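You operate a simulated robot arm through the tools that you are given. There is no shell and no other tool.

Carry out the task below with a simulated robot arm. There is one attempt and no reset: what you move stays moved.

JOB
Air-test the white coupler and sort it into the green or red tray.
Fine: GOOD on the display: green tray; LEAK: red. Stand it in the tester's cup, shut the clamp, press the green button; vent with the blue one before opening the clamp. Set down upright: what you pick out.

Only the result counts: the job must be done as asked and must still hold three seconds after the hand-in. Knocking over, shifting, dropping, spilling or breaking anything else fails it.

ROBOT AND FRAMES
A 7-joint arm with a three-finger gripper, fixed in place. Base frame: the origin is on the floor under the middle of its stand, x ahead of it, y to its left, z up. Lengths are in mm, angles in degrees, forces in N, time in s.
With the tool pointing down near the work surface it reaches from about 100 to 820 mm from the base axis. Its first joint turns from -166.0 to 166.0 degrees. Payload 2.69 kg.
The tool frame sits at the grasp point between the pads (the TCP): z along the fingers, y along the line on which they close. The tips reach 30 mm beyond it. The gripper opens to 128 mm; its body begins 117 mm behind the TCP.
Orientation is that of the tool frame in the base frame, as [roll, pitch, yaw] about the fixed x, y, z axes, in that order (R = Rz(yaw) Ry(pitch) Rx(roll)). With the fingers straight down and closing along the base's y, the tool's x points along the base's -x, its y along +y and its z along -z.

CONTROLS
- The arm moves only by the tool step_arm. Its argument "rows" is a list that holds one entry, the list of rows, each a list of 7 numbers: the closure, from 0 (fully open) to 1 (shut), then the shift along the tool's x, y, z in units of 300 mm (1.0 is 300 mm), then the turn, a rotation vector about the tool's x, y, z in units of 120 degrees (1.0 is 120 degrees). In form: [[[jaw, x, y, z, ax, ay, az], ...]]. A call has 1 to 20 rows; each row is the pose to reach, as a shift and turn from the pose commanded when the call began, along the tool's axes at that moment. A call with a number of a shift or a turn outside -1 to 1 is refused whole. Each row takes 0.2 s and may step no farther than 50 mm and 8.6 degrees from the row before; otherwise, or with a gripper value out of range, the whole call is refused. A pose out of reach is approached as far as the arm can. The call stops where the force on the tool passes 90 N (or 10 N more than at its start, if that is more) or the arm is blocked; 0.2 s more then pass. Each finger travels about 127 mm/s and halts on what it meets, pressing with about 31 N; the grip force reading is that of the motor and also rises with nothing between the fingers. The clock runs only during rows and for 0.2 s after the last one: add rows that repeat a pose to give the fingers time. It gives the time, the measured TCP pose, the force on the tool (base axes), the opening and the grip force at its end, in the units of the frame above (readings bear some noise), with the torque about the TCP (base axes, N m) and any sound that the robot's microphone picked up, and new pictures: "show" is both (left out), scene, wrist or none.
- Cameras (640 x 400 px; columns grow to the right, rows downward): "scene" is fixed at [49.4, -649.8, 1395.4]; the picture's right is [0.75, -0.66, 0.00], its down [-0.25, -0.28, -0.92] and it looks along [0.61, 0.69, -0.38] (base axes); focal length 374 px, centre (320, 200). "wrist" rides on the gripper at [58, 54, -131] in the tool frame; the picture's right is [-0.68, 0.74, 0.00], its down [-0.62, -0.57, -0.55] and it looks along [-0.40, -0.37, 0.84] (tool axes); focal length 234 px, centre (320, 200). There is no depth. A picture from a camera that has moved, and an enlarged one, comes with that camera's place and axes in the base frame and with its lens.
- lift_body(by): moves the trunk up (or, below 0, down) by that many mm; the arm rides with it, the base frame stays. It gives what a move gives, with no picture.
- zoom(camera, box): a new picture of the part [left, top, right, bottom] of that camera's present view, enlarged. No time passes.
- close_job(): hands the job in; it is judged then, once.

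Nothing tells you positions but the pictures and the camera data. Unless the task says otherwise, let go and move clear before handing in.

The tools are called after "Call:" as a command line: name --argument value ..., lists and objects as JSON in quotes. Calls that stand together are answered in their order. step_arm: Moves the arm, as the interface text tells. Its arguments: {"type":"object","properties":{"rows":{"type":"array"},"show":{"type":"string","enum":["both","scene","wrist","none"]}},"required":["rows"]} The other tools are called the same way: lift_body (by) moves the trunk up or down; zoom (camera, box) takes an enlarged picture of a part of a camera's view; close_job () hands the job in.

At the start:

```text
time_s: 0.0
tool_pos: [549.2, 50.1, 1234.6]
ee_rot: [179.9, 0.0, -180.0]
contact_force: [-0.5, -0.2, 0.2]
ft_torque: [0.01, 0.0, 0.02]
finger_gap: 127.9
grasp_force: 0.1
trunk travel left (down, up): [-175.0, 175.0]
```

scene: 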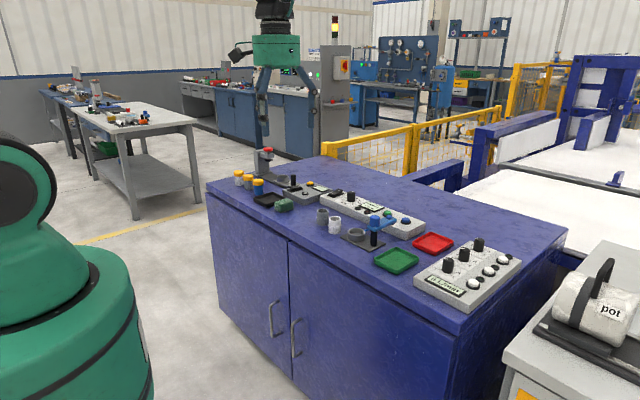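
wrist: 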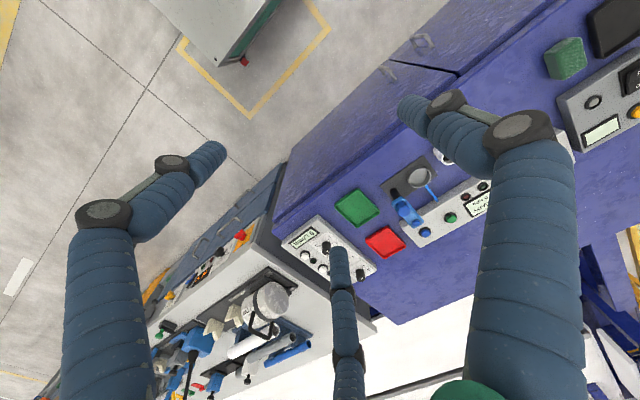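

I see a blue cabinet with a tester, trays, and couplers on it. I'll zoom in to look at the details before moving.

Call:
zoom --camera "scene" --box '[300, 170, 460, 280]'

Call:
zoom --camera "scene" --box '[220, 140, 360, 230]'

Call:
zoom --camera "wrist" --box '[320, 120, 520, 260]'

Call:
zoom --camera "scene" --box '[370, 220, 530, 320]'

```text
3.64 times, centred on (380, 225) of scene
camera zoom: at [49.4, -649.8, 1395.4], right [0.75, -0.66, 0.0], down [-0.25, -0.28, -0.92], along [0.61, 0.69, -0.38], focal length 1362 px, centre (102, 109)
```

zoom: 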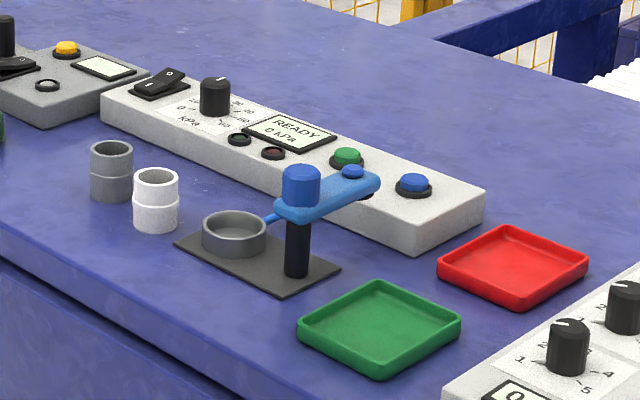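

```text
4.44 times, centred on (290, 185) of scene
camera zoom: at [49.4, -649.8, 1395.4], right [0.75, -0.66, 0.0], down [-0.25, -0.28, -0.92], along [0.61, 0.69, -0.38], focal length 1665 px, centre (453, 267)
```

zoom: 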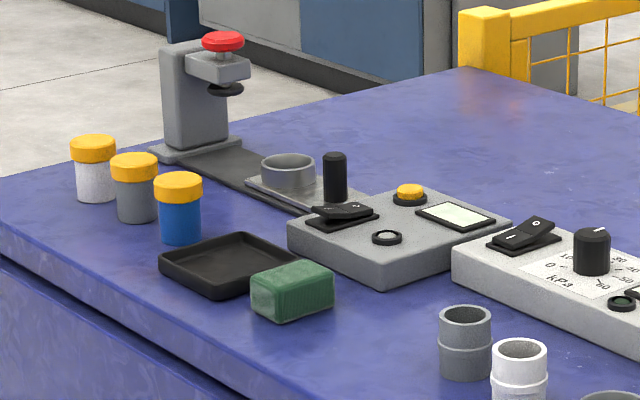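

```text
2.86 times, centred on (420, 190) of wrist
camera zoom: at [489.9, 103.3, 1365.7], right [0.68, 0.74, 0.0], down [0.62, -0.57, 0.55], along [0.4, -0.37, -0.84], focal length 669 px, centre (34, 229)
```

zoom: 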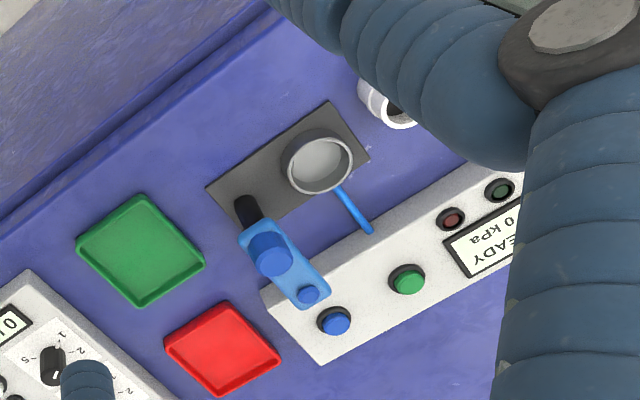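

```text
4.00 times, centred on (450, 270) of scene
camera zoom: at [49.4, -649.8, 1395.4], right [0.75, -0.66, 0.0], down [-0.25, -0.28, -0.92], along [0.61, 0.69, -0.38], focal length 1498 px, centre (-200, -80)
```

zoom: 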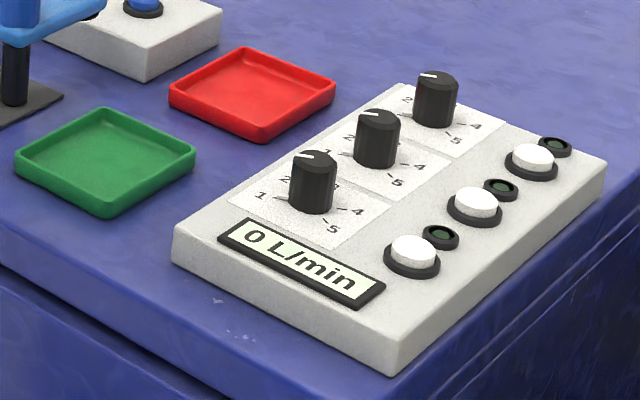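

The tester, couplers and trays look to be around x≈850–1040, z≈800, which is near or beyond the vertical-tool reach. I'll look at the gripper and the remaining items more closely.

Call:
zoom --camera "scene" --box '[220, 0, 340, 160]'

Call:
zoom --camera "wrist" --box '[0, 0, 640, 400]'

Call:
zoom --camera "scene" --box '[0, 100, 220, 400]'

Call:
zoom --camera "scene" --box '[345, 200, 425, 260]'

Call:
zoom --camera "wrist" --box '[380, 140, 460, 190]'

```text
2.50 times, centred on (280, 80) of scene
camera zoom: at [49.4, -649.8, 1395.4], right [0.75, -0.66, 0.0], down [-0.25, -0.28, -0.92], along [0.61, 0.69, -0.38], focal length 936 px, centre (420, 500)
```

zoom: 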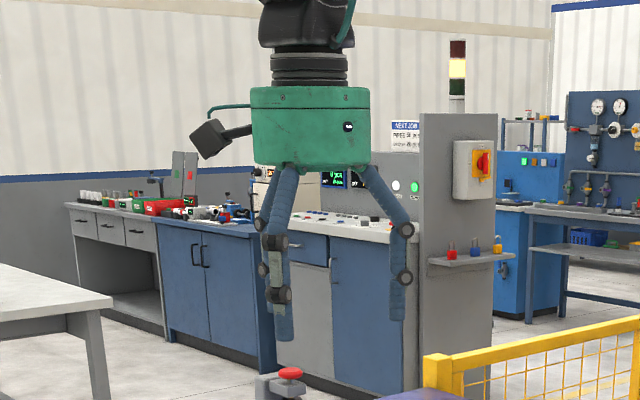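

```text
1.00 times, centred on (320, 200) of wrist (not enlarged: the box is as wide or as high as the picture)
camera zoom: at [489.9, 103.3, 1365.7], right [0.68, 0.74, 0.0], down [0.62, -0.57, 0.55], along [0.4, -0.37, -0.84], focal length 234 px, centre (320, 200)
```

zoom: 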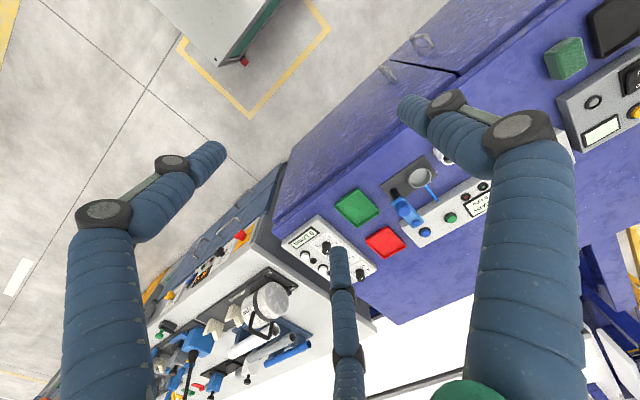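

```text
1.33 times, centred on (110, 250) of scene
camera zoom: at [49.4, -649.8, 1395.4], right [0.75, -0.66, 0.0], down [-0.25, -0.28, -0.92], along [0.61, 0.69, -0.38], focal length 499 px, centre (600, 133)
```

zoom: 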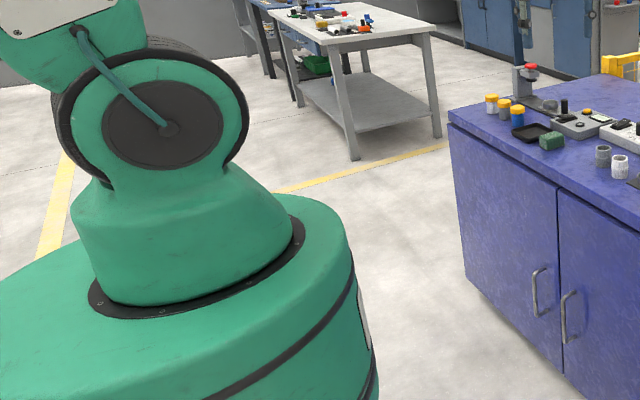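

```text
6.67 times, centred on (385, 230) of scene
camera zoom: at [49.4, -649.8, 1395.4], right [0.75, -0.66, 0.0], down [-0.25, -0.28, -0.92], along [0.61, 0.69, -0.38], focal length 2497 px, centre (-113, 0)
```

zoom: 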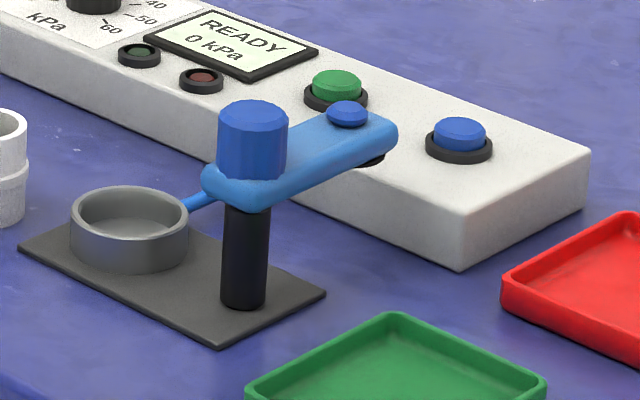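

```text
8.00 times, centred on (420, 165) of wrist
camera zoom: at [489.9, 103.3, 1365.7], right [0.68, 0.74, 0.0], down [0.62, -0.57, 0.55], along [0.4, -0.37, -0.84], focal length 1873 px, centre (-480, 480)
```

zoom: 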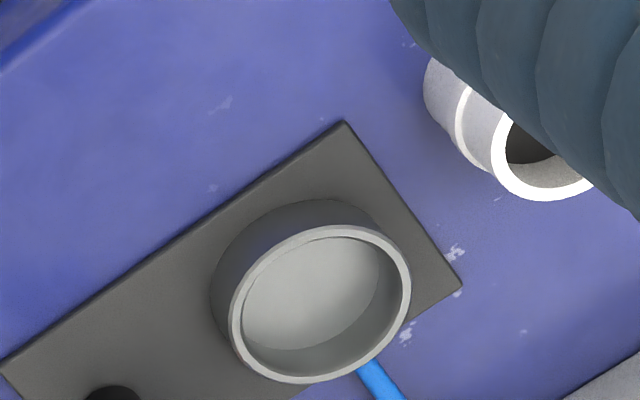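

The gripper has three fingers at about 120° spacing (one on tool +y, two on −y). I'll move forward and down to z≈1100 above the cabinet for a better wrist view and to test the reach.

Call:
step_arm --rows '[[[0, -0.128, 0.028, 0.074, 0, 0, 0], [0, -0.257, 0.056, 0.149, 0, 0, 0], [0, -0.385, 0.083, 0.223, 0, 0, 0], [0, -0.513, 0.111, 0.298, 0, 0, 0], [0, -0.642, 0.139, 0.372, 0, 0, 0], [0, -0.77, 0.167, 0.447, 0, 0, 0]]]'

```text
time_s: 1.4
tool_pos: [781.7, 100.1, 1099.8]
ee_rot: [180.0, 0.1, 180.0]
contact_force: [0.5, 0.2, -0.3]
ft_torque: [0.01, -0.04, 0.01]
finger_gap: 127.8
grasp_force: 0.0
trunk travel left (down, up): [-175.0, 175.0]
camera wrist: at [723.4, 153.8, 1231.0], right [0.68, 0.74, 0.0], down [0.62, -0.57, 0.55], along [0.4, -0.37, -0.84], focal length 234 px, centre (320, 200)
```

scene: 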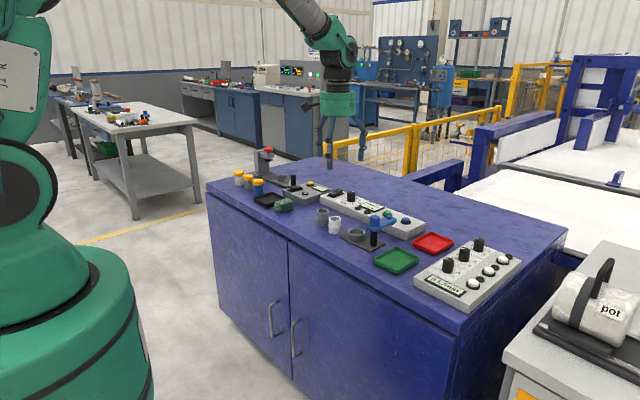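
wrist: 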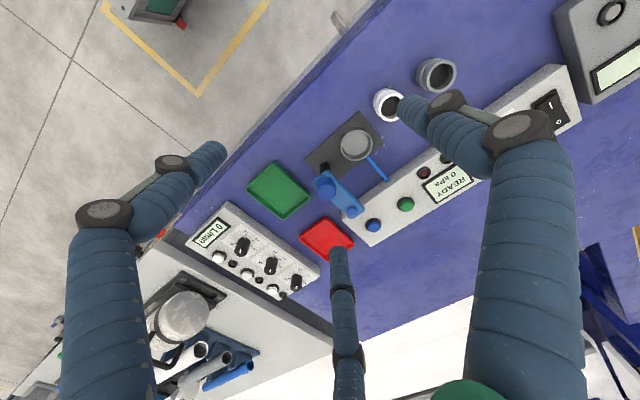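

The arm reached x≈782 fine. I'll zoom on the wrist view to measure the objects.

Call:
zoom --camera "wrist" --box '[300, 90, 420, 165]'

Call:
zoom --camera "wrist" --box '[300, 150, 420, 250]'

Call:
zoom --camera "wrist" --box '[230, 150, 370, 260]'

Call:
zoom --camera "wrist" --box '[360, 50, 480, 125]'

```text
5.33 times, centred on (360, 128) of wrist
camera zoom: at [723.4, 153.8, 1231.0], right [0.68, 0.74, 0.0], down [0.62, -0.57, 0.55], along [0.4, -0.37, -0.84], focal length 1249 px, centre (107, 587)
```

zoom: 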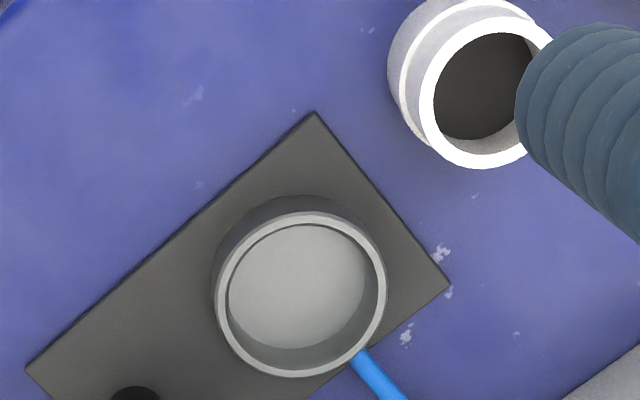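

```text
4.00 times, centred on (360, 200) of wrist
camera zoom: at [723.4, 153.8, 1231.0], right [0.68, 0.74, 0.0], down [0.62, -0.57, 0.55], along [0.4, -0.37, -0.84], focal length 937 px, centre (160, 200)
```

zoom: 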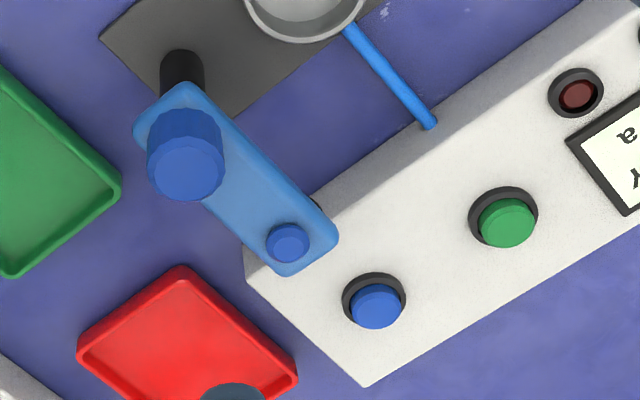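

```text
3.64 times, centred on (300, 205) of wrist
camera zoom: at [723.4, 153.8, 1231.0], right [0.68, 0.74, 0.0], down [0.62, -0.57, 0.55], along [0.4, -0.37, -0.84], focal length 852 px, centre (393, 182)
```

zoom: 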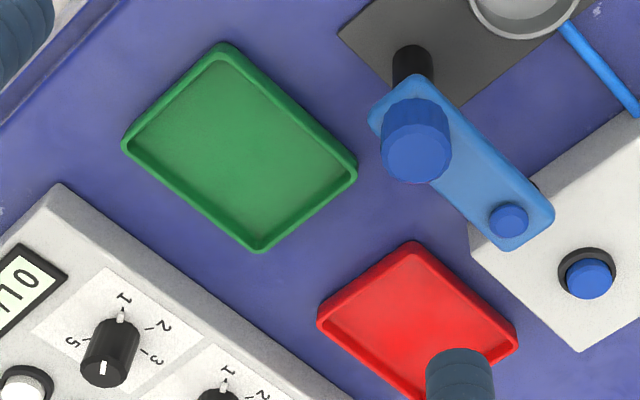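

```text
5.33 times, centred on (420, 88) of wrist
camera zoom: at [723.4, 153.8, 1231.0], right [0.68, 0.74, 0.0], down [0.62, -0.57, 0.55], along [0.4, -0.37, -0.84], focal length 1249 px, centre (-213, 800)
```

zoom: 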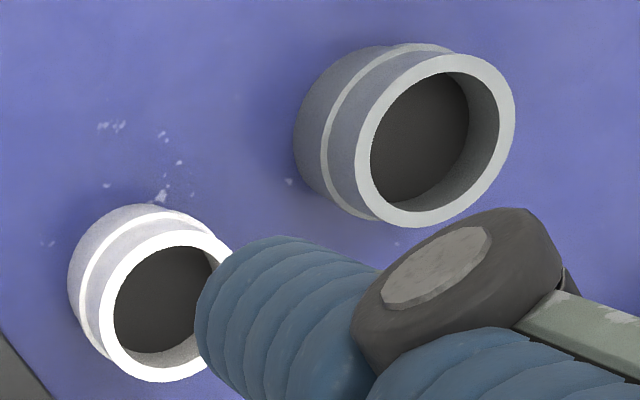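

Measured so far: cup at about (873,103, rim z 828), clamp hub (874,30), arm end (944,29), green button (1031,103), blue button (1031,24), and white coupler (852,183). I'll test how far out the arm gets with the tool vertical.

Call:
step_arm --rows '[[[0, -0.13, 0, 0, 0, 0, 0], [0, -0.26, 0, 0, 0, 0, 0], [0, -0.39, 0, 0, 0, 0, 0], [0, -0.39, 0, 0, 0, 0, 0]]]' --show "none"

```text
time_s: 2.4
tool_pos: [900.1, 97.3, 1103.7]
ee_rot: [179.9, 0.0, -180.0]
contact_force: [-0.1, 0.7, 0.0]
ft_torque: [-0.01, 0.04, 0.01]
finger_gap: 128.1
grasp_force: 0.0
trunk travel left (down, up): [-175.0, 175.0]
```

Call:
step_arm --rows '[[[0, -0.1, 0, 0, 0, 0, 0], [0, -0.2, 0, 0, 0, 0, 0], [0, -0.2, 0, 0, 0, 0, 0], [0, -0.2, 0, 0, 0, 0, 0]]]'

```text
time_s: 3.4
tool_pos: [958.0, 96.9, 1103.3]
ee_rot: [180.0, 0.0, 180.0]
contact_force: [-0.6, 0.9, 0.3]
ft_torque: [0.02, -0.04, 0.0]
finger_gap: 127.8
grasp_force: 0.1
trunk travel left (down, up): [-175.0, 175.0]
camera wrist: at [898.8, 151.7, 1234.1], right [0.68, 0.74, 0.0], down [0.62, -0.57, 0.55], along [0.4, -0.37, -0.84], focal length 234 px, centre (320, 200)
```

scene: 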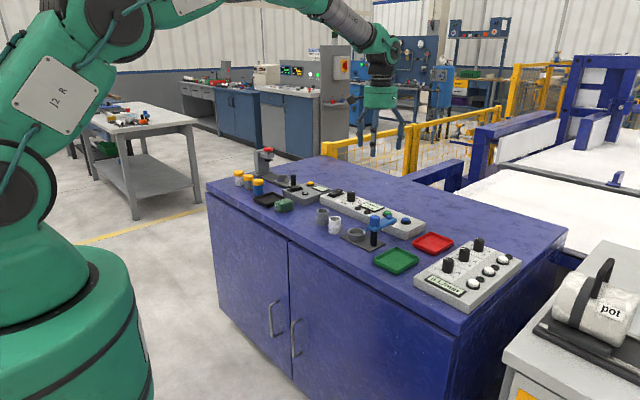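
wrist: 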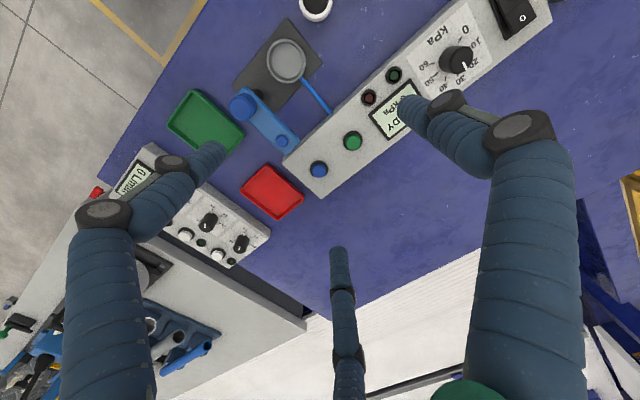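

Reach at this height is well beyond 958 mm. I'll check whether it can go to about x=1035 with the tool vertical, since lowering the trunk would carry that reach down.

Call:
step_arm --rows '[[[0, -0.13, 0, 0, 0, 0, 0], [0, -0.26, 0, 0, 0, 0, 0], [0, -0.26, 0, 0, 0, 0, 0], [0, -0.26, 0, 0, 0, 0, 0]]]' --show "none"

```text
time_s: 4.4
tool_pos: [1035.4, 97.1, 1100.2]
ee_rot: [-180.0, -0.1, -179.9]
contact_force: [0.0, 0.4, 0.3]
ft_torque: [-0.01, -0.04, 0.02]
finger_gap: 128.1
grasp_force: 0.0
trunk travel left (down, up): [-175.0, 175.0]
```

Call:
step_arm --rows '[[[0, 0, 0, 0.13, 0, 0, 0], [0, 0, 0, 0.26, 0, 0, 0], [0, 0, 0, 0.26, 0, 0, 0], [0, 0, 0, 0.26, 0, 0, 0]]]' --show "none"

```text
time_s: 5.4
tool_pos: [1033.8, 100.5, 1022.8]
ee_rot: [180.0, 0.1, 180.0]
contact_force: [-1.2, -0.1, 0.2]
ft_torque: [0.02, -0.05, 0.02]
finger_gap: 128.2
grasp_force: 0.0
trunk travel left (down, up): [-175.0, 175.0]
```

The arm can work over the whole bench once the trunk is lowered. I'll back up to a safe place, then lower the trunk.

Call:
step_arm --rows '[[[0, 0, 0, -0.13, 0, 0, 0], [0, 0, 0, -0.26, 0, 0, 0], [0, 0.13, 0, -0.36, 0, 0, 0], [0, 0.28, 0, -0.42, 0, 0, 0], [0, 0.44, 0, -0.42, 0, 0, 0], [0, 0.6, 0, -0.42, 0, 0, 0], [0, 0.6, 0, -0.42, 0, 0, 0]]]' --show "none"

Call:
zoom --camera "scene" --box '[308, 200, 356, 240]'

Call:
zoom --camera "scene" --box '[340, 205, 420, 255]'

```text
time_s: 7.0
tool_pos: [851.7, 99.7, 1146.2]
ee_rot: [180.0, 0.1, -180.0]
contact_force: [-0.1, 0.0, 0.5]
ft_torque: [-0.06, -0.06, 0.01]
finger_gap: 127.8
grasp_force: 0.1
trunk travel left (down, up): [-175.0, 175.0]
```

```text
10.00 times, centred on (332, 220) of scene
camera zoom: at [49.4, -649.8, 1395.4], right [0.75, -0.66, 0.0], down [-0.25, -0.28, -0.92], along [0.61, 0.69, -0.38], focal length 3745 px, centre (200, 0)
```

zoom: 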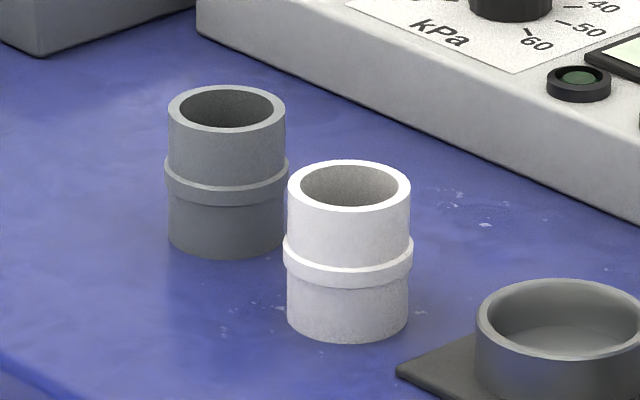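

```text
8.00 times, centred on (380, 230) of scene
camera zoom: at [49.4, -649.8, 1395.4], right [0.75, -0.66, 0.0], down [-0.25, -0.28, -0.92], along [0.61, 0.69, -0.38], focal length 2996 px, centre (-160, -40)
```

zoom: 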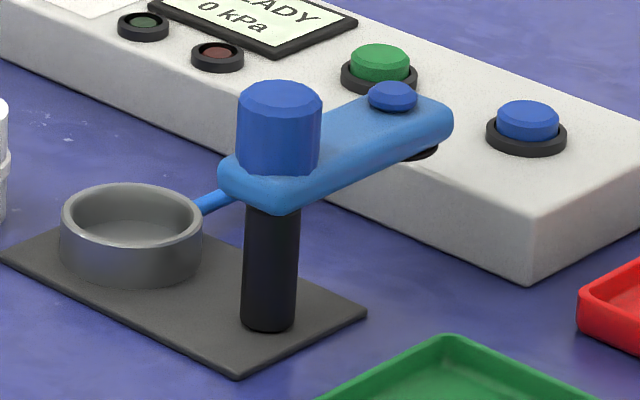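

The coupler is about 41 mm in diameter with a 44 mm ring and 47 mm tall, standing on a bench at z≈800. I'll lower the trunk now; the fingertips stay well above the 909 mm hub.

Call:
lift_body --by -150

```text
time_s: 8.8
tool_pos: [853.6, 100.1, 996.1]
ee_rot: [180.0, 0.0, -179.9]
contact_force: [-0.4, -0.3, 0.6]
ft_torque: [-0.01, 0.0, 0.02]
finger_gap: 128.1
grasp_force: 0.1
trunk travel left (down, up): [-25.0, 325.0]
```

Next I'll move above the white coupler, turn the hand 30° so the fingers avoid the grey coupler and the cup, and pre-close halfway to see the finger geometry.

Call:
step_arm --rows '[[[0.5, 0, 0.069, 0, 0, 0, -0.0625], [0.5, 0, 0.138, 0, 0, 0, -0.125], [0.5, 0, 0.207, 0, 0, 0, -0.1875], [0.5, 0, 0.277, 0, 0, 0, -0.25], [0.5, 0, 0.277, 0, 0, 0, -0.25]]]'

```text
time_s: 9.9
tool_pos: [855.1, 184.7, 996.2]
ee_rot: [-180.0, 0.0, -150.0]
contact_force: [-0.6, -0.1, -0.1]
ft_torque: [0.0, 0.01, 0.01]
finger_gap: 64.1
grasp_force: 0.0
trunk travel left (down, up): [-25.0, 325.0]
camera wrist: at [775.1, 201.6, 1126.9], right [0.22, 0.98, 0.0], down [0.82, -0.18, 0.55], along [0.54, -0.12, -0.84], focal length 234 px, centre (320, 200)
```

scene: 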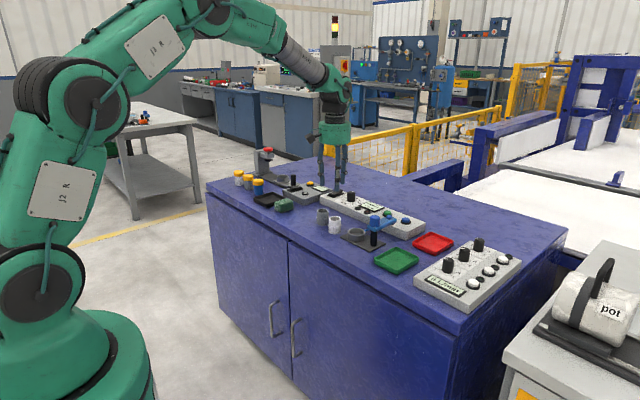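
wrist: 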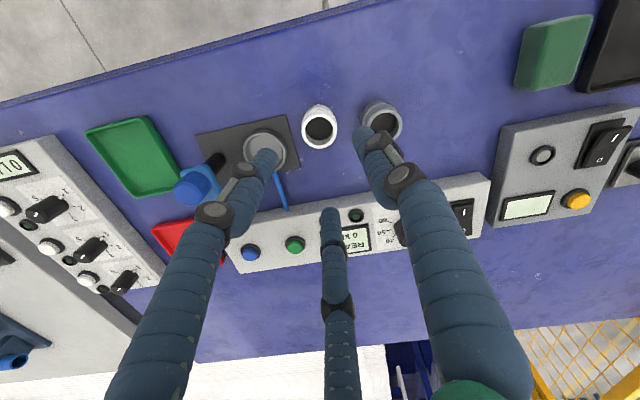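

Call:
zoom --camera "wrist" --box '[280, 80, 420, 170]'

Call:
zoom --camera "scene" --box '[280, 70, 400, 250]'

Call:
zoom --camera "wrist" --box '[180, 100, 320, 190]'

```text
4.44 times, centred on (350, 125) of wrist
camera zoom: at [775.1, 201.6, 1126.9], right [0.22, 0.98, 0.0], down [0.82, -0.18, 0.55], along [0.54, -0.12, -0.84], focal length 1041 px, centre (187, 533)
```

zoom: 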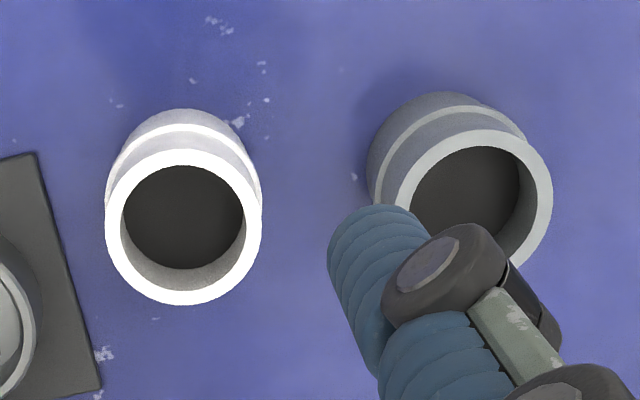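

```text
2.22 times, centred on (340, 160) of scene
camera zoom: at [49.4, -649.8, 1395.4], right [0.75, -0.66, 0.0], down [-0.25, -0.28, -0.92], along [0.61, 0.69, -0.38], focal length 832 px, centre (276, 289)
```

zoom: 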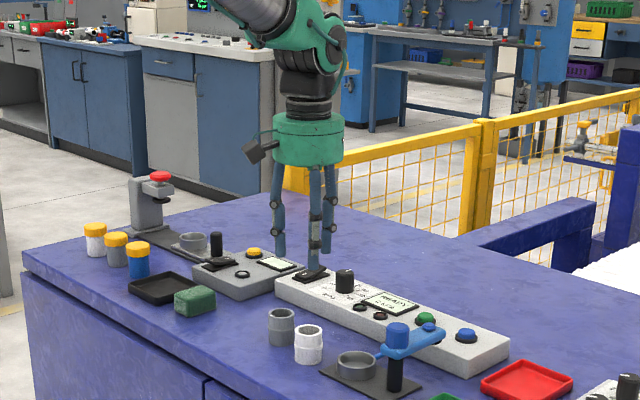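

```text
4.44 times, centred on (250, 145) of wrist
camera zoom: at [775.1, 201.6, 1126.9], right [0.22, 0.98, 0.0], down [0.82, -0.18, 0.55], along [0.54, -0.12, -0.84], focal length 1041 px, centre (631, 444)
```

zoom: 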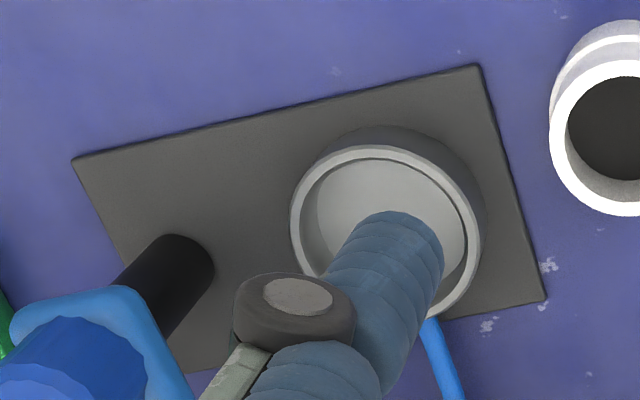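

Gap tracks closure linearly (0.5 gives 64 mm). The coupler centre sits about 4 mm ahead of the TCP axis, so I'll correct that, descend partway and re-measure.

Call:
step_arm --rows '[[[0.5, -0.004, -0.005, 0.1, 0, 0, 0], [0.5, -0.008, -0.0096, 0.22, 0, 0, 0], [0.5, -0.008, -0.0096, 0.22, 0, 0, 0]]]' --show "wrist"

Call:
zoom --camera "wrist" --box '[240, 60, 400, 180]'

Call:
zoom --camera "scene" --box '[300, 160, 380, 250]'

```text
time_s: 10.8
tool_pos: [857.6, 181.6, 927.2]
ee_rot: [-179.9, 0.0, -150.0]
contact_force: [0.7, 0.1, -0.9]
ft_torque: [-0.03, 0.01, 0.01]
finger_gap: 63.9
grasp_force: 0.0
trunk travel left (down, up): [-25.0, 325.0]
camera wrist: at [779.1, 199.2, 1058.6], right [0.22, 0.98, 0.0], down [0.82, -0.18, 0.55], along [0.53, -0.12, -0.84], focal length 234 px, centre (320, 200)
```

wrist: 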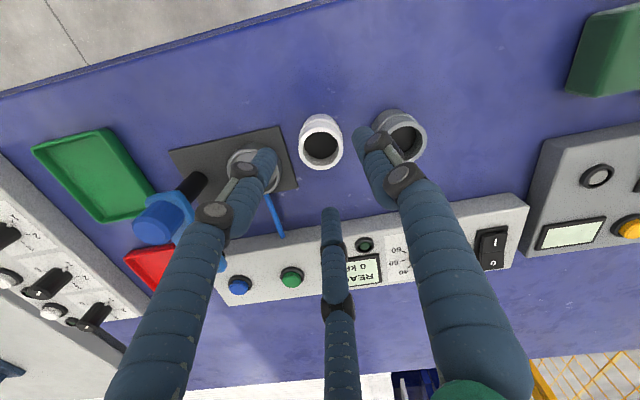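

```text
3.33 times, centred on (320, 120) of wrist
camera zoom: at [779.1, 199.2, 1058.6], right [0.22, 0.98, 0.0], down [0.82, -0.18, 0.55], along [0.53, -0.12, -0.84], focal length 781 px, centre (320, 467)
```

zoom: 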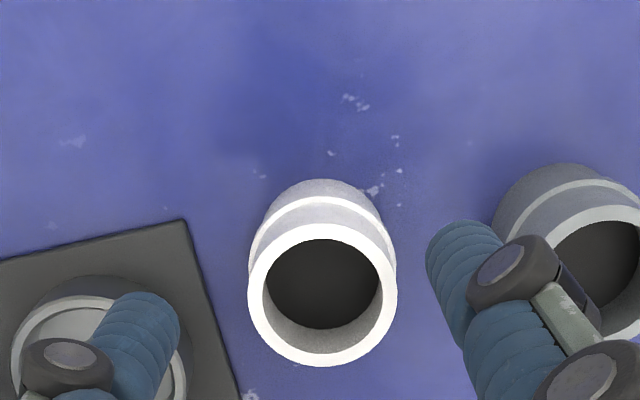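

```text
4.44 times, centred on (340, 205) of scene
camera zoom: at [49.4, -649.8, 1395.4], right [0.75, -0.66, 0.0], down [-0.25, -0.28, -0.92], along [0.61, 0.69, -0.38], focal length 1665 px, centre (231, 178)
```

zoom: 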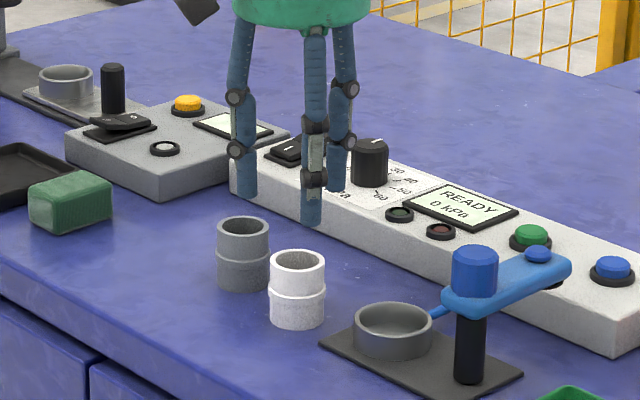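

The coupler is centred under the hand to within about 1 mm. I'll go down so the tips sit just above the coupler's ring, still open at 64 mm, and check.

Call:
step_arm --rows '[[[0.5, -0.0015, 0.001, 0.08, 0, 0, 0], [0.5, -0.0034, 0.0019, 0.16, 0, 0, 0], [0.5, -0.0034, 0.0019, 0.228, 0, 0, 0], [0.5, -0.0034, 0.0019, 0.228, 0, 0, 0]]]'

Call:
zoom --camera "wrist" --box '[240, 60, 400, 180]'

Call:
zoom --camera "scene" --box '[300, 170, 380, 240]'

```text
time_s: 11.8
tool_pos: [858.4, 182.9, 860.9]
ee_rot: [-180.0, 0.1, -149.9]
contact_force: [0.5, -0.1, 0.8]
ft_torque: [0.02, 0.04, 0.0]
finger_gap: 63.9
grasp_force: 0.0
trunk travel left (down, up): [-25.0, 325.0]
camera wrist: at [780.0, 200.6, 990.9], right [0.22, 0.98, 0.0], down [0.82, -0.18, 0.55], along [0.54, -0.12, -0.84], focal length 234 px, centre (320, 200)
```

scene: 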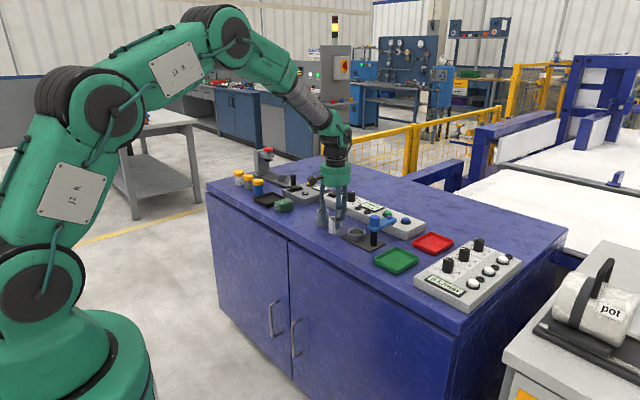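
wrist: 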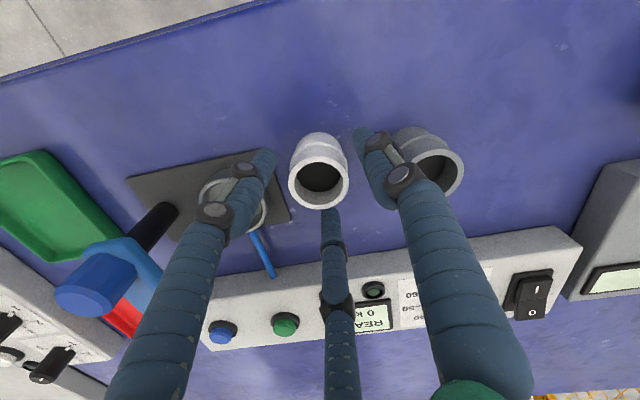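

```text
3.33 times, centred on (320, 120) of wrist
camera zoom: at [780.0, 200.6, 990.9], right [0.22, 0.98, 0.0], down [0.82, -0.18, 0.55], along [0.54, -0.12, -0.84], focal length 781 px, centre (320, 467)
```

zoom: 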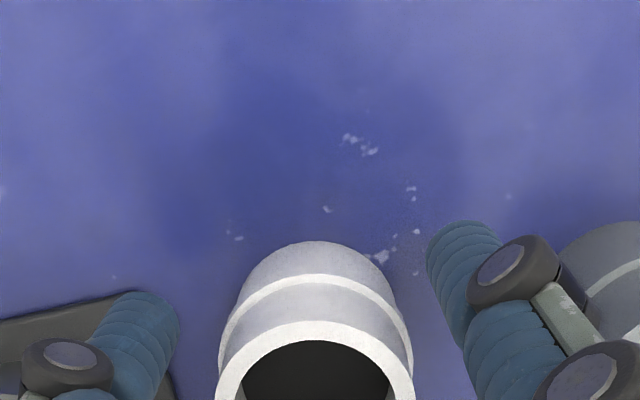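

```text
5.71 times, centred on (340, 205) of scene
camera zoom: at [49.4, -649.8, 1395.4], right [0.75, -0.66, 0.0], down [-0.25, -0.28, -0.92], along [0.61, 0.69, -0.38], focal length 2140 px, centre (206, 171)
```

zoom: 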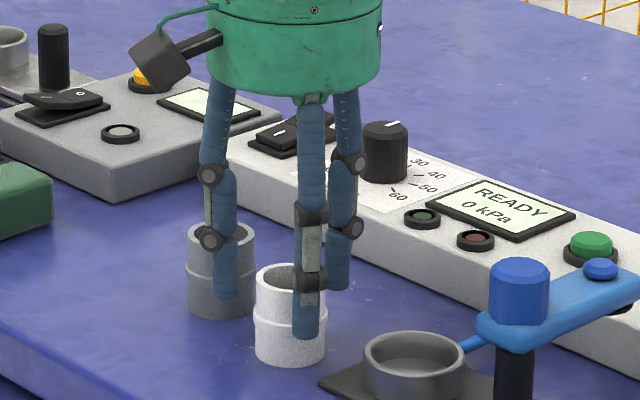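

The fingers straddle the coupler evenly. Closing now.

Call:
step_arm --rows '[[[0.6, 0, 0, 0, 0, 0, 0], [0.65, 0, 0, 0, 0, 0, 0], [0.75, 0, 0, 0, 0, 0, 0], [0.85, 0, 0, 0, 0, 0, 0], [0.85, 0, 0, 0, 0, 0, 0]]]'

Call:
zoom --camera "scene" --box '[300, 170, 380, 240]'

Call:
zoom --camera "wrist" --box '[240, 100, 400, 220]'

```text
time_s: 12.9
tool_pos: [857.8, 182.8, 859.4]
ee_rot: [-179.9, 0.1, -149.9]
contact_force: [-0.1, 1.2, -0.3]
ft_torque: [0.03, -0.01, 0.03]
finger_gap: 39.8
grasp_force: 30.3
trunk travel left (down, up): [-25.0, 325.0]
camera wrist: at [779.8, 200.5, 991.3], right [0.22, 0.98, 0.0], down [0.82, -0.18, 0.55], along [0.54, -0.12, -0.84], focal length 234 px, centre (320, 200)
```

scene: 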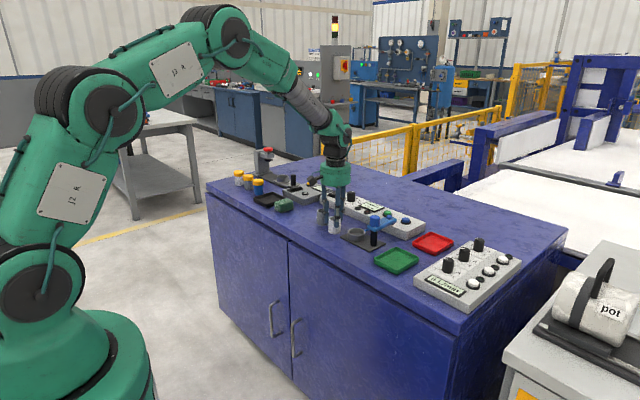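
wrist: 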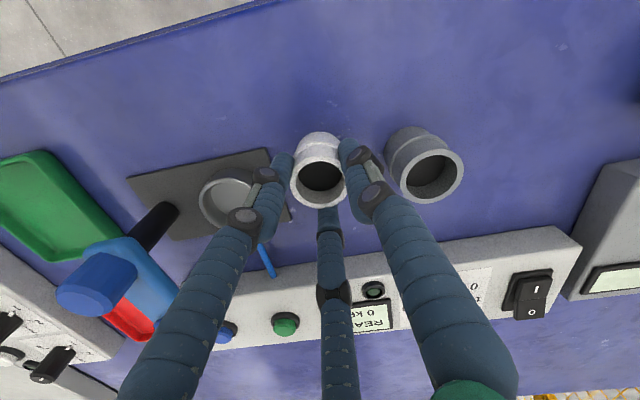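

```text
5.71 times, centred on (340, 205) of scene
camera zoom: at [49.4, -649.8, 1395.4], right [0.75, -0.66, 0.0], down [-0.25, -0.28, -0.92], along [0.61, 0.69, -0.38], focal length 2140 px, centre (206, 171)
```

zoom: 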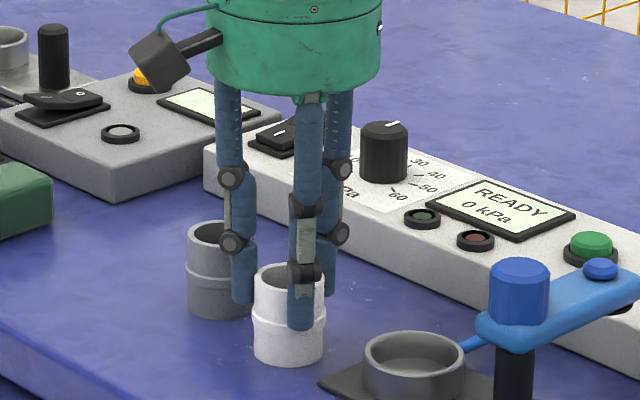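

```text
3.33 times, centred on (320, 160) of wrist
camera zoom: at [779.8, 200.5, 991.3], right [0.22, 0.98, 0.0], down [0.82, -0.18, 0.55], along [0.54, -0.12, -0.84], focal length 781 px, centre (320, 333)
```

zoom: 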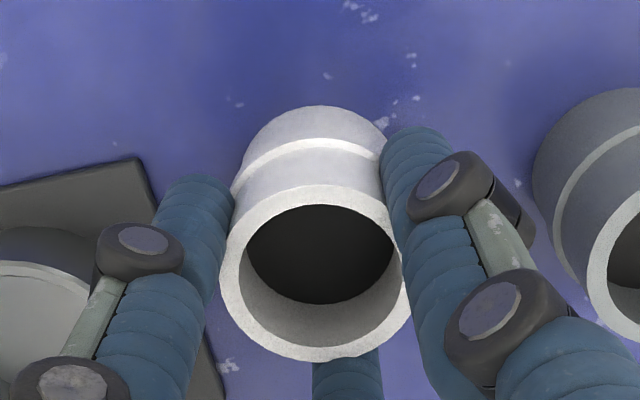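

The coupler is gripped at 39.8 mm with 30 N. I'll lift it straight up 60 mm.

Call:
step_arm --rows '[[[0.85, 0, 0, -0.04, 0, 0, 0], [0.85, 0, 0, -0.12, 0, 0, 0], [0.85, 0, 0, -0.2, 0, 0, 0], [0.85, 0, 0, -0.2, 0, 0, 0]]]'

Call:
zoom --camera "scene" --box '[300, 150, 400, 240]'

Call:
zoom --camera "wrist" --box '[240, 100, 400, 220]'

```text
time_s: 13.9
tool_pos: [856.0, 183.2, 922.6]
ee_rot: [180.0, 0.0, -150.0]
contact_force: [0.1, 0.3, -0.3]
ft_torque: [0.0, 0.01, -0.01]
finger_gap: 39.3
grasp_force: 31.0
trunk travel left (down, up): [-25.0, 325.0]
camera wrist: at [777.7, 200.5, 1052.8], right [0.22, 0.98, 0.0], down [0.82, -0.18, 0.55], along [0.54, -0.12, -0.84], focal length 234 px, centre (320, 200)
```

scene: 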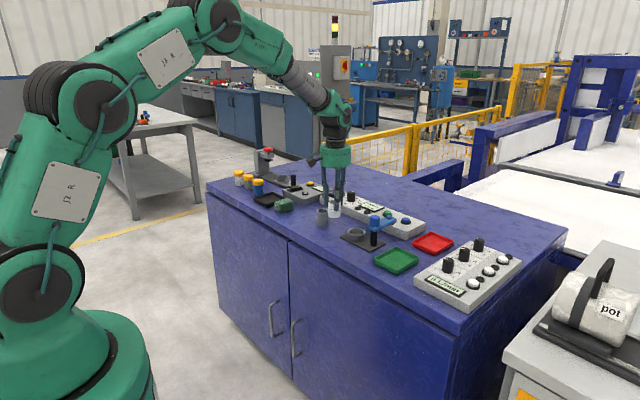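
wrist: 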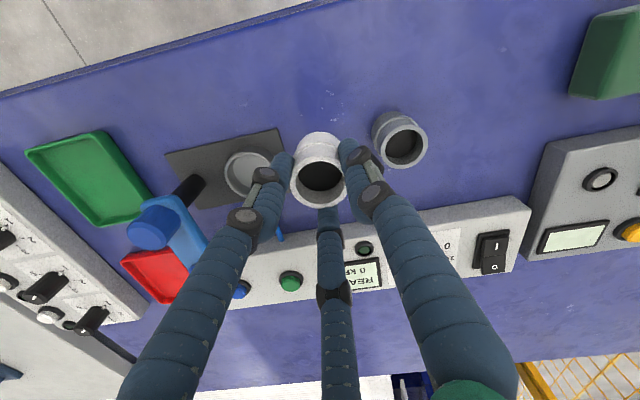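

```text
4.44 times, centred on (350, 195) of scene
camera zoom: at [49.4, -649.8, 1395.4], right [0.75, -0.66, 0.0], down [-0.25, -0.28, -0.92], along [0.61, 0.69, -0.38], focal length 1665 px, centre (187, 222)
```

zoom: 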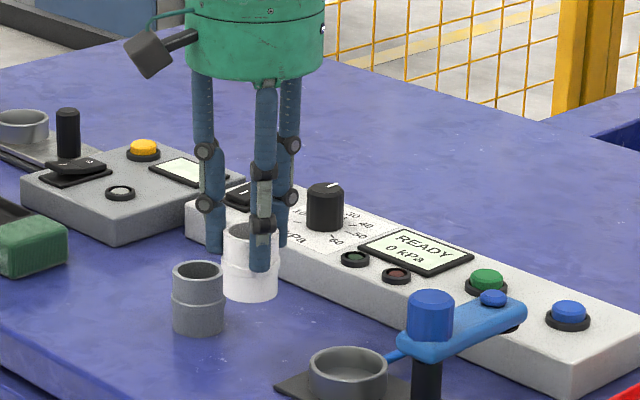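

```text
3.33 times, centred on (320, 160) of wrist
camera zoom: at [777.7, 200.5, 1052.8], right [0.22, 0.98, 0.0], down [0.82, -0.18, 0.55], along [0.54, -0.12, -0.84], focal length 781 px, centre (320, 333)
```

zoom: 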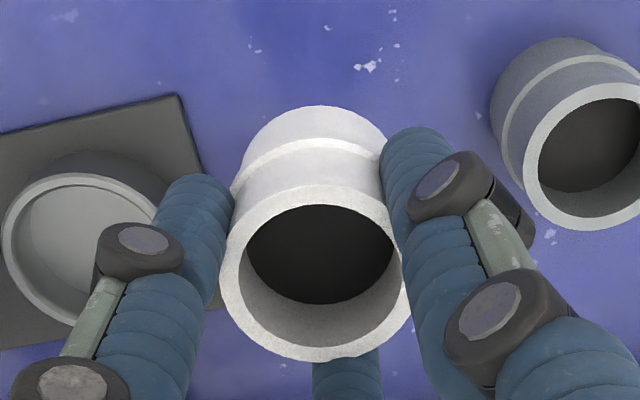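

The coupler hangs upright in the grip. I'll carry it over the cup and rotate back by 30° so no finger points at the clamp hub.

Call:
step_arm --rows '[[[0.85, 0.0195, -0.065, 0, 0, 0, 0.0625], [0.85, 0.039, -0.13, 0, 0, 0, 0.125], [0.85, 0.0585, -0.195, 0, 0, 0, 0.1875], [0.85, 0.078, -0.259, 0, 0, 0, 0.25], [0.85, 0.078, -0.259, 0, 0, 0, 0.25], [0.85, 0.078, -0.259, 0, 0, 0, 0.25]]]'

Call:
zoom --camera "scene" --box '[320, 160, 420, 250]'

Call:
zoom --camera "wrist" --box '[240, 70, 400, 220]'

```text
time_s: 15.3
tool_pos: [876.0, 104.3, 920.8]
ee_rot: [180.0, 0.0, 179.8]
contact_force: [0.9, -0.7, -0.9]
ft_torque: [0.0, -0.01, 0.01]
finger_gap: 39.1
grasp_force: 31.1
trunk travel left (down, up): [-25.0, 325.0]
camera wrist: at [816.3, 158.1, 1051.3], right [0.68, 0.74, 0.0], down [0.62, -0.57, 0.55], along [0.4, -0.37, -0.84], focal length 234 px, centre (320, 200)
```

scene: 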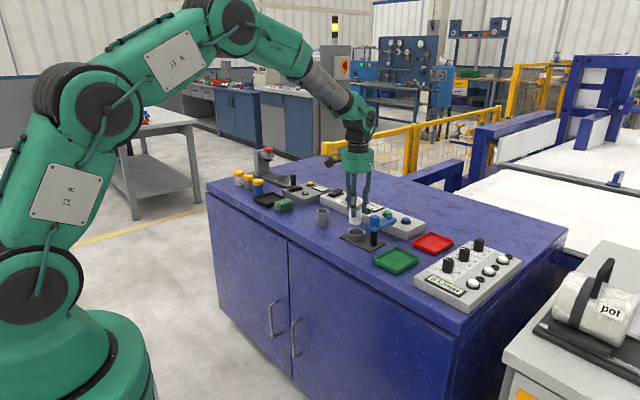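
wrist: 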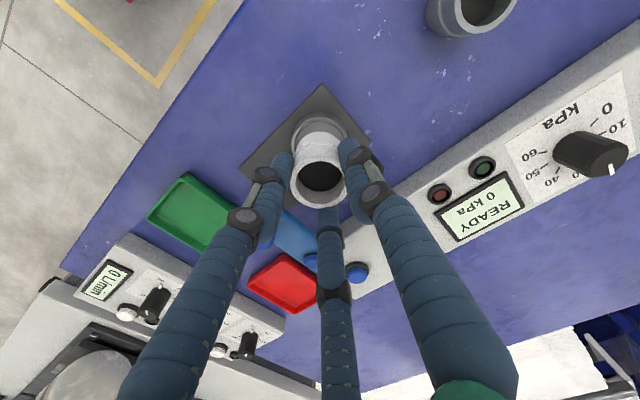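

```text
4.44 times, centred on (370, 205) of scene
camera zoom: at [49.4, -649.8, 1395.4], right [0.75, -0.66, 0.0], down [-0.25, -0.28, -0.92], along [0.61, 0.69, -0.38], focal length 1665 px, centre (98, 178)
```

zoom: 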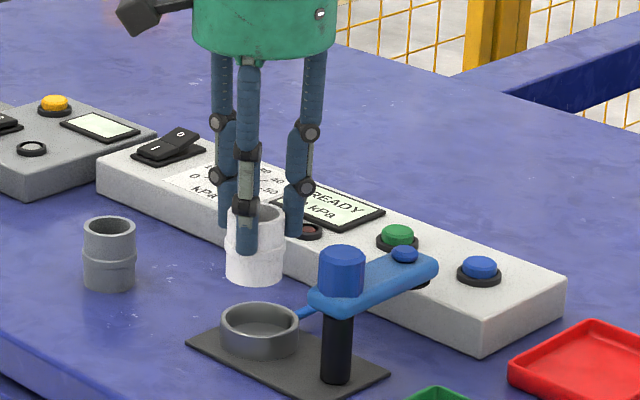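

```text
2.67 times, centred on (320, 145) of wrist
camera zoom: at [816.3, 158.1, 1051.3], right [0.68, 0.74, 0.0], down [0.62, -0.57, 0.55], along [0.4, -0.37, -0.84], focal length 624 px, centre (320, 347)
```

zoom: 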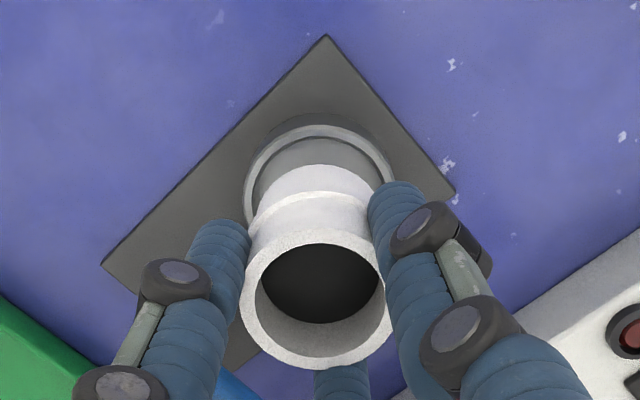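

The TCP and cup centre agree within about 0.3 mm and the coupler is upright. Descending into the cup.

Call:
step_arm --rows '[[[0.85, 0, 0, 0.04, 0, 0, 0], [0.85, 0, 0, 0.08, 0, 0, 0], [0.85, 0, 0, 0.11, 0, 0, 0], [0.85, 0, 0, 0.135, 0, 0, 0], [0.85, 0, 0, 0.155, 0, 0, 0], [0.85, 0, 0, 0.155, 0, 0, 0]]]'

Call:
zoom --camera "scene" --box '[330, 190, 410, 250]'

Call:
zoom --camera "wrist" --box '[240, 100, 400, 220]'

```text
time_s: 16.8
tool_pos: [877.7, 103.7, 877.1]
ee_rot: [-179.9, 0.3, -180.0]
contact_force: [10.3, -2.7, 27.9]
ft_torque: [0.09, -0.12, -0.05]
finger_gap: 39.7
grasp_force: 31.0
trunk travel left (down, up): [-25.0, 325.0]
camera wrist: at [816.9, 158.3, 1008.6], right [0.68, 0.74, 0.0], down [0.61, -0.57, 0.55], along [0.41, -0.37, -0.83], focal length 234 px, centre (320, 200)
```

scene: 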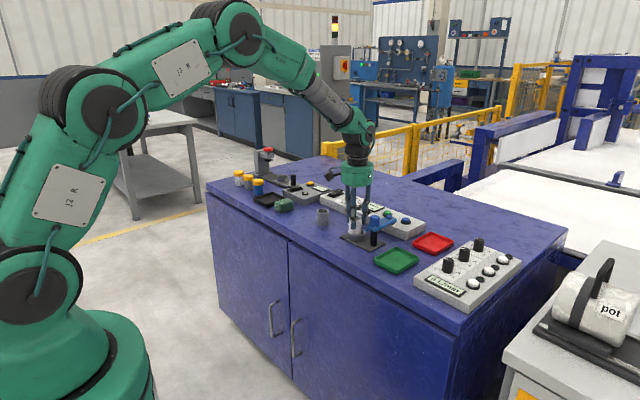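
wrist: 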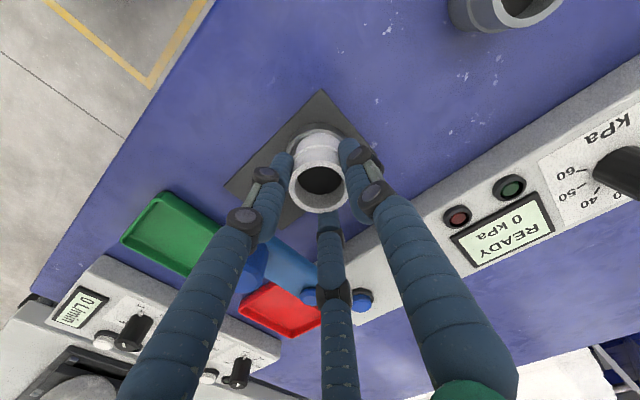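

```text
6.67 times, centred on (370, 220) of scene
camera zoom: at [49.4, -649.8, 1395.4], right [0.75, -0.66, 0.0], down [-0.25, -0.28, -0.92], along [0.61, 0.69, -0.38], focal length 2497 px, centre (-13, 67)
```

zoom: 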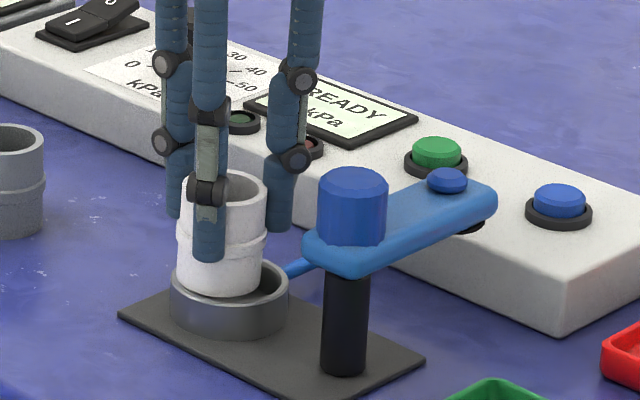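

```text
3.33 times, centred on (320, 160) of wrist
camera zoom: at [816.9, 158.3, 1008.6], right [0.68, 0.74, 0.0], down [0.61, -0.57, 0.55], along [0.41, -0.37, -0.83], focal length 781 px, centre (320, 333)
```

zoom: 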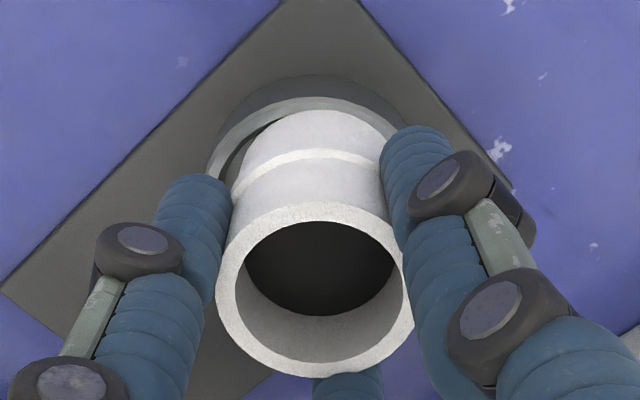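

Contact came earlier than expected (27.9 N at TCP z≈877). I need to see whether the coupler sits on the cup floor or has caught the rim, so I'll zoom in closely.

Call:
zoom --camera "scene" --box '[338, 205, 382, 245]'

Call:
zoom --camera "wrist" --box '[275, 110, 365, 175]'

```text
10.00 times, centred on (360, 225) of scene
camera zoom: at [49.4, -649.8, 1395.4], right [0.75, -0.66, 0.0], down [-0.25, -0.28, -0.92], along [0.61, 0.69, -0.38], focal length 3745 px, centre (-80, -50)
```

zoom: 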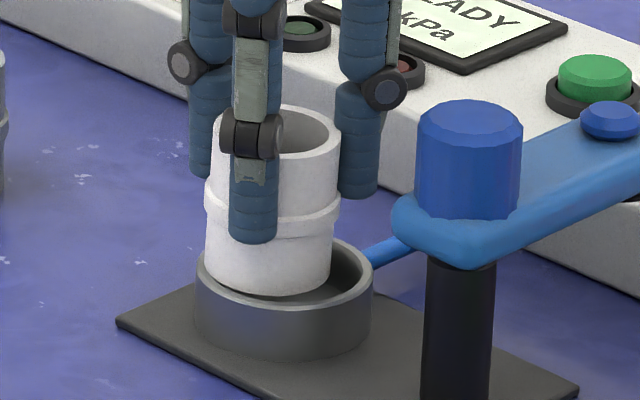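

```text
6.15 times, centred on (320, 142) of wrist
camera zoom: at [816.9, 158.3, 1008.6], right [0.68, 0.74, 0.0], down [0.61, -0.57, 0.55], along [0.41, -0.37, -0.83], focal length 1441 px, centre (320, 554)
```

zoom: 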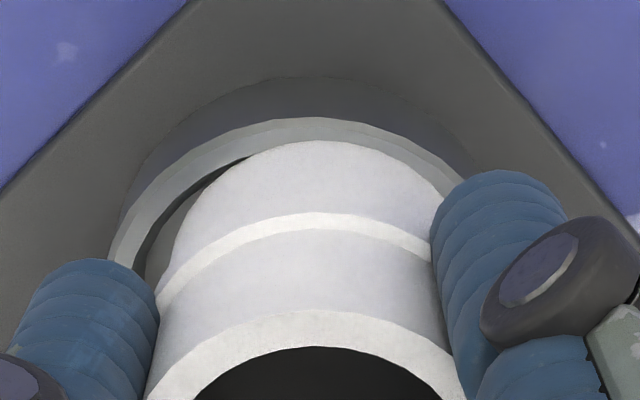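

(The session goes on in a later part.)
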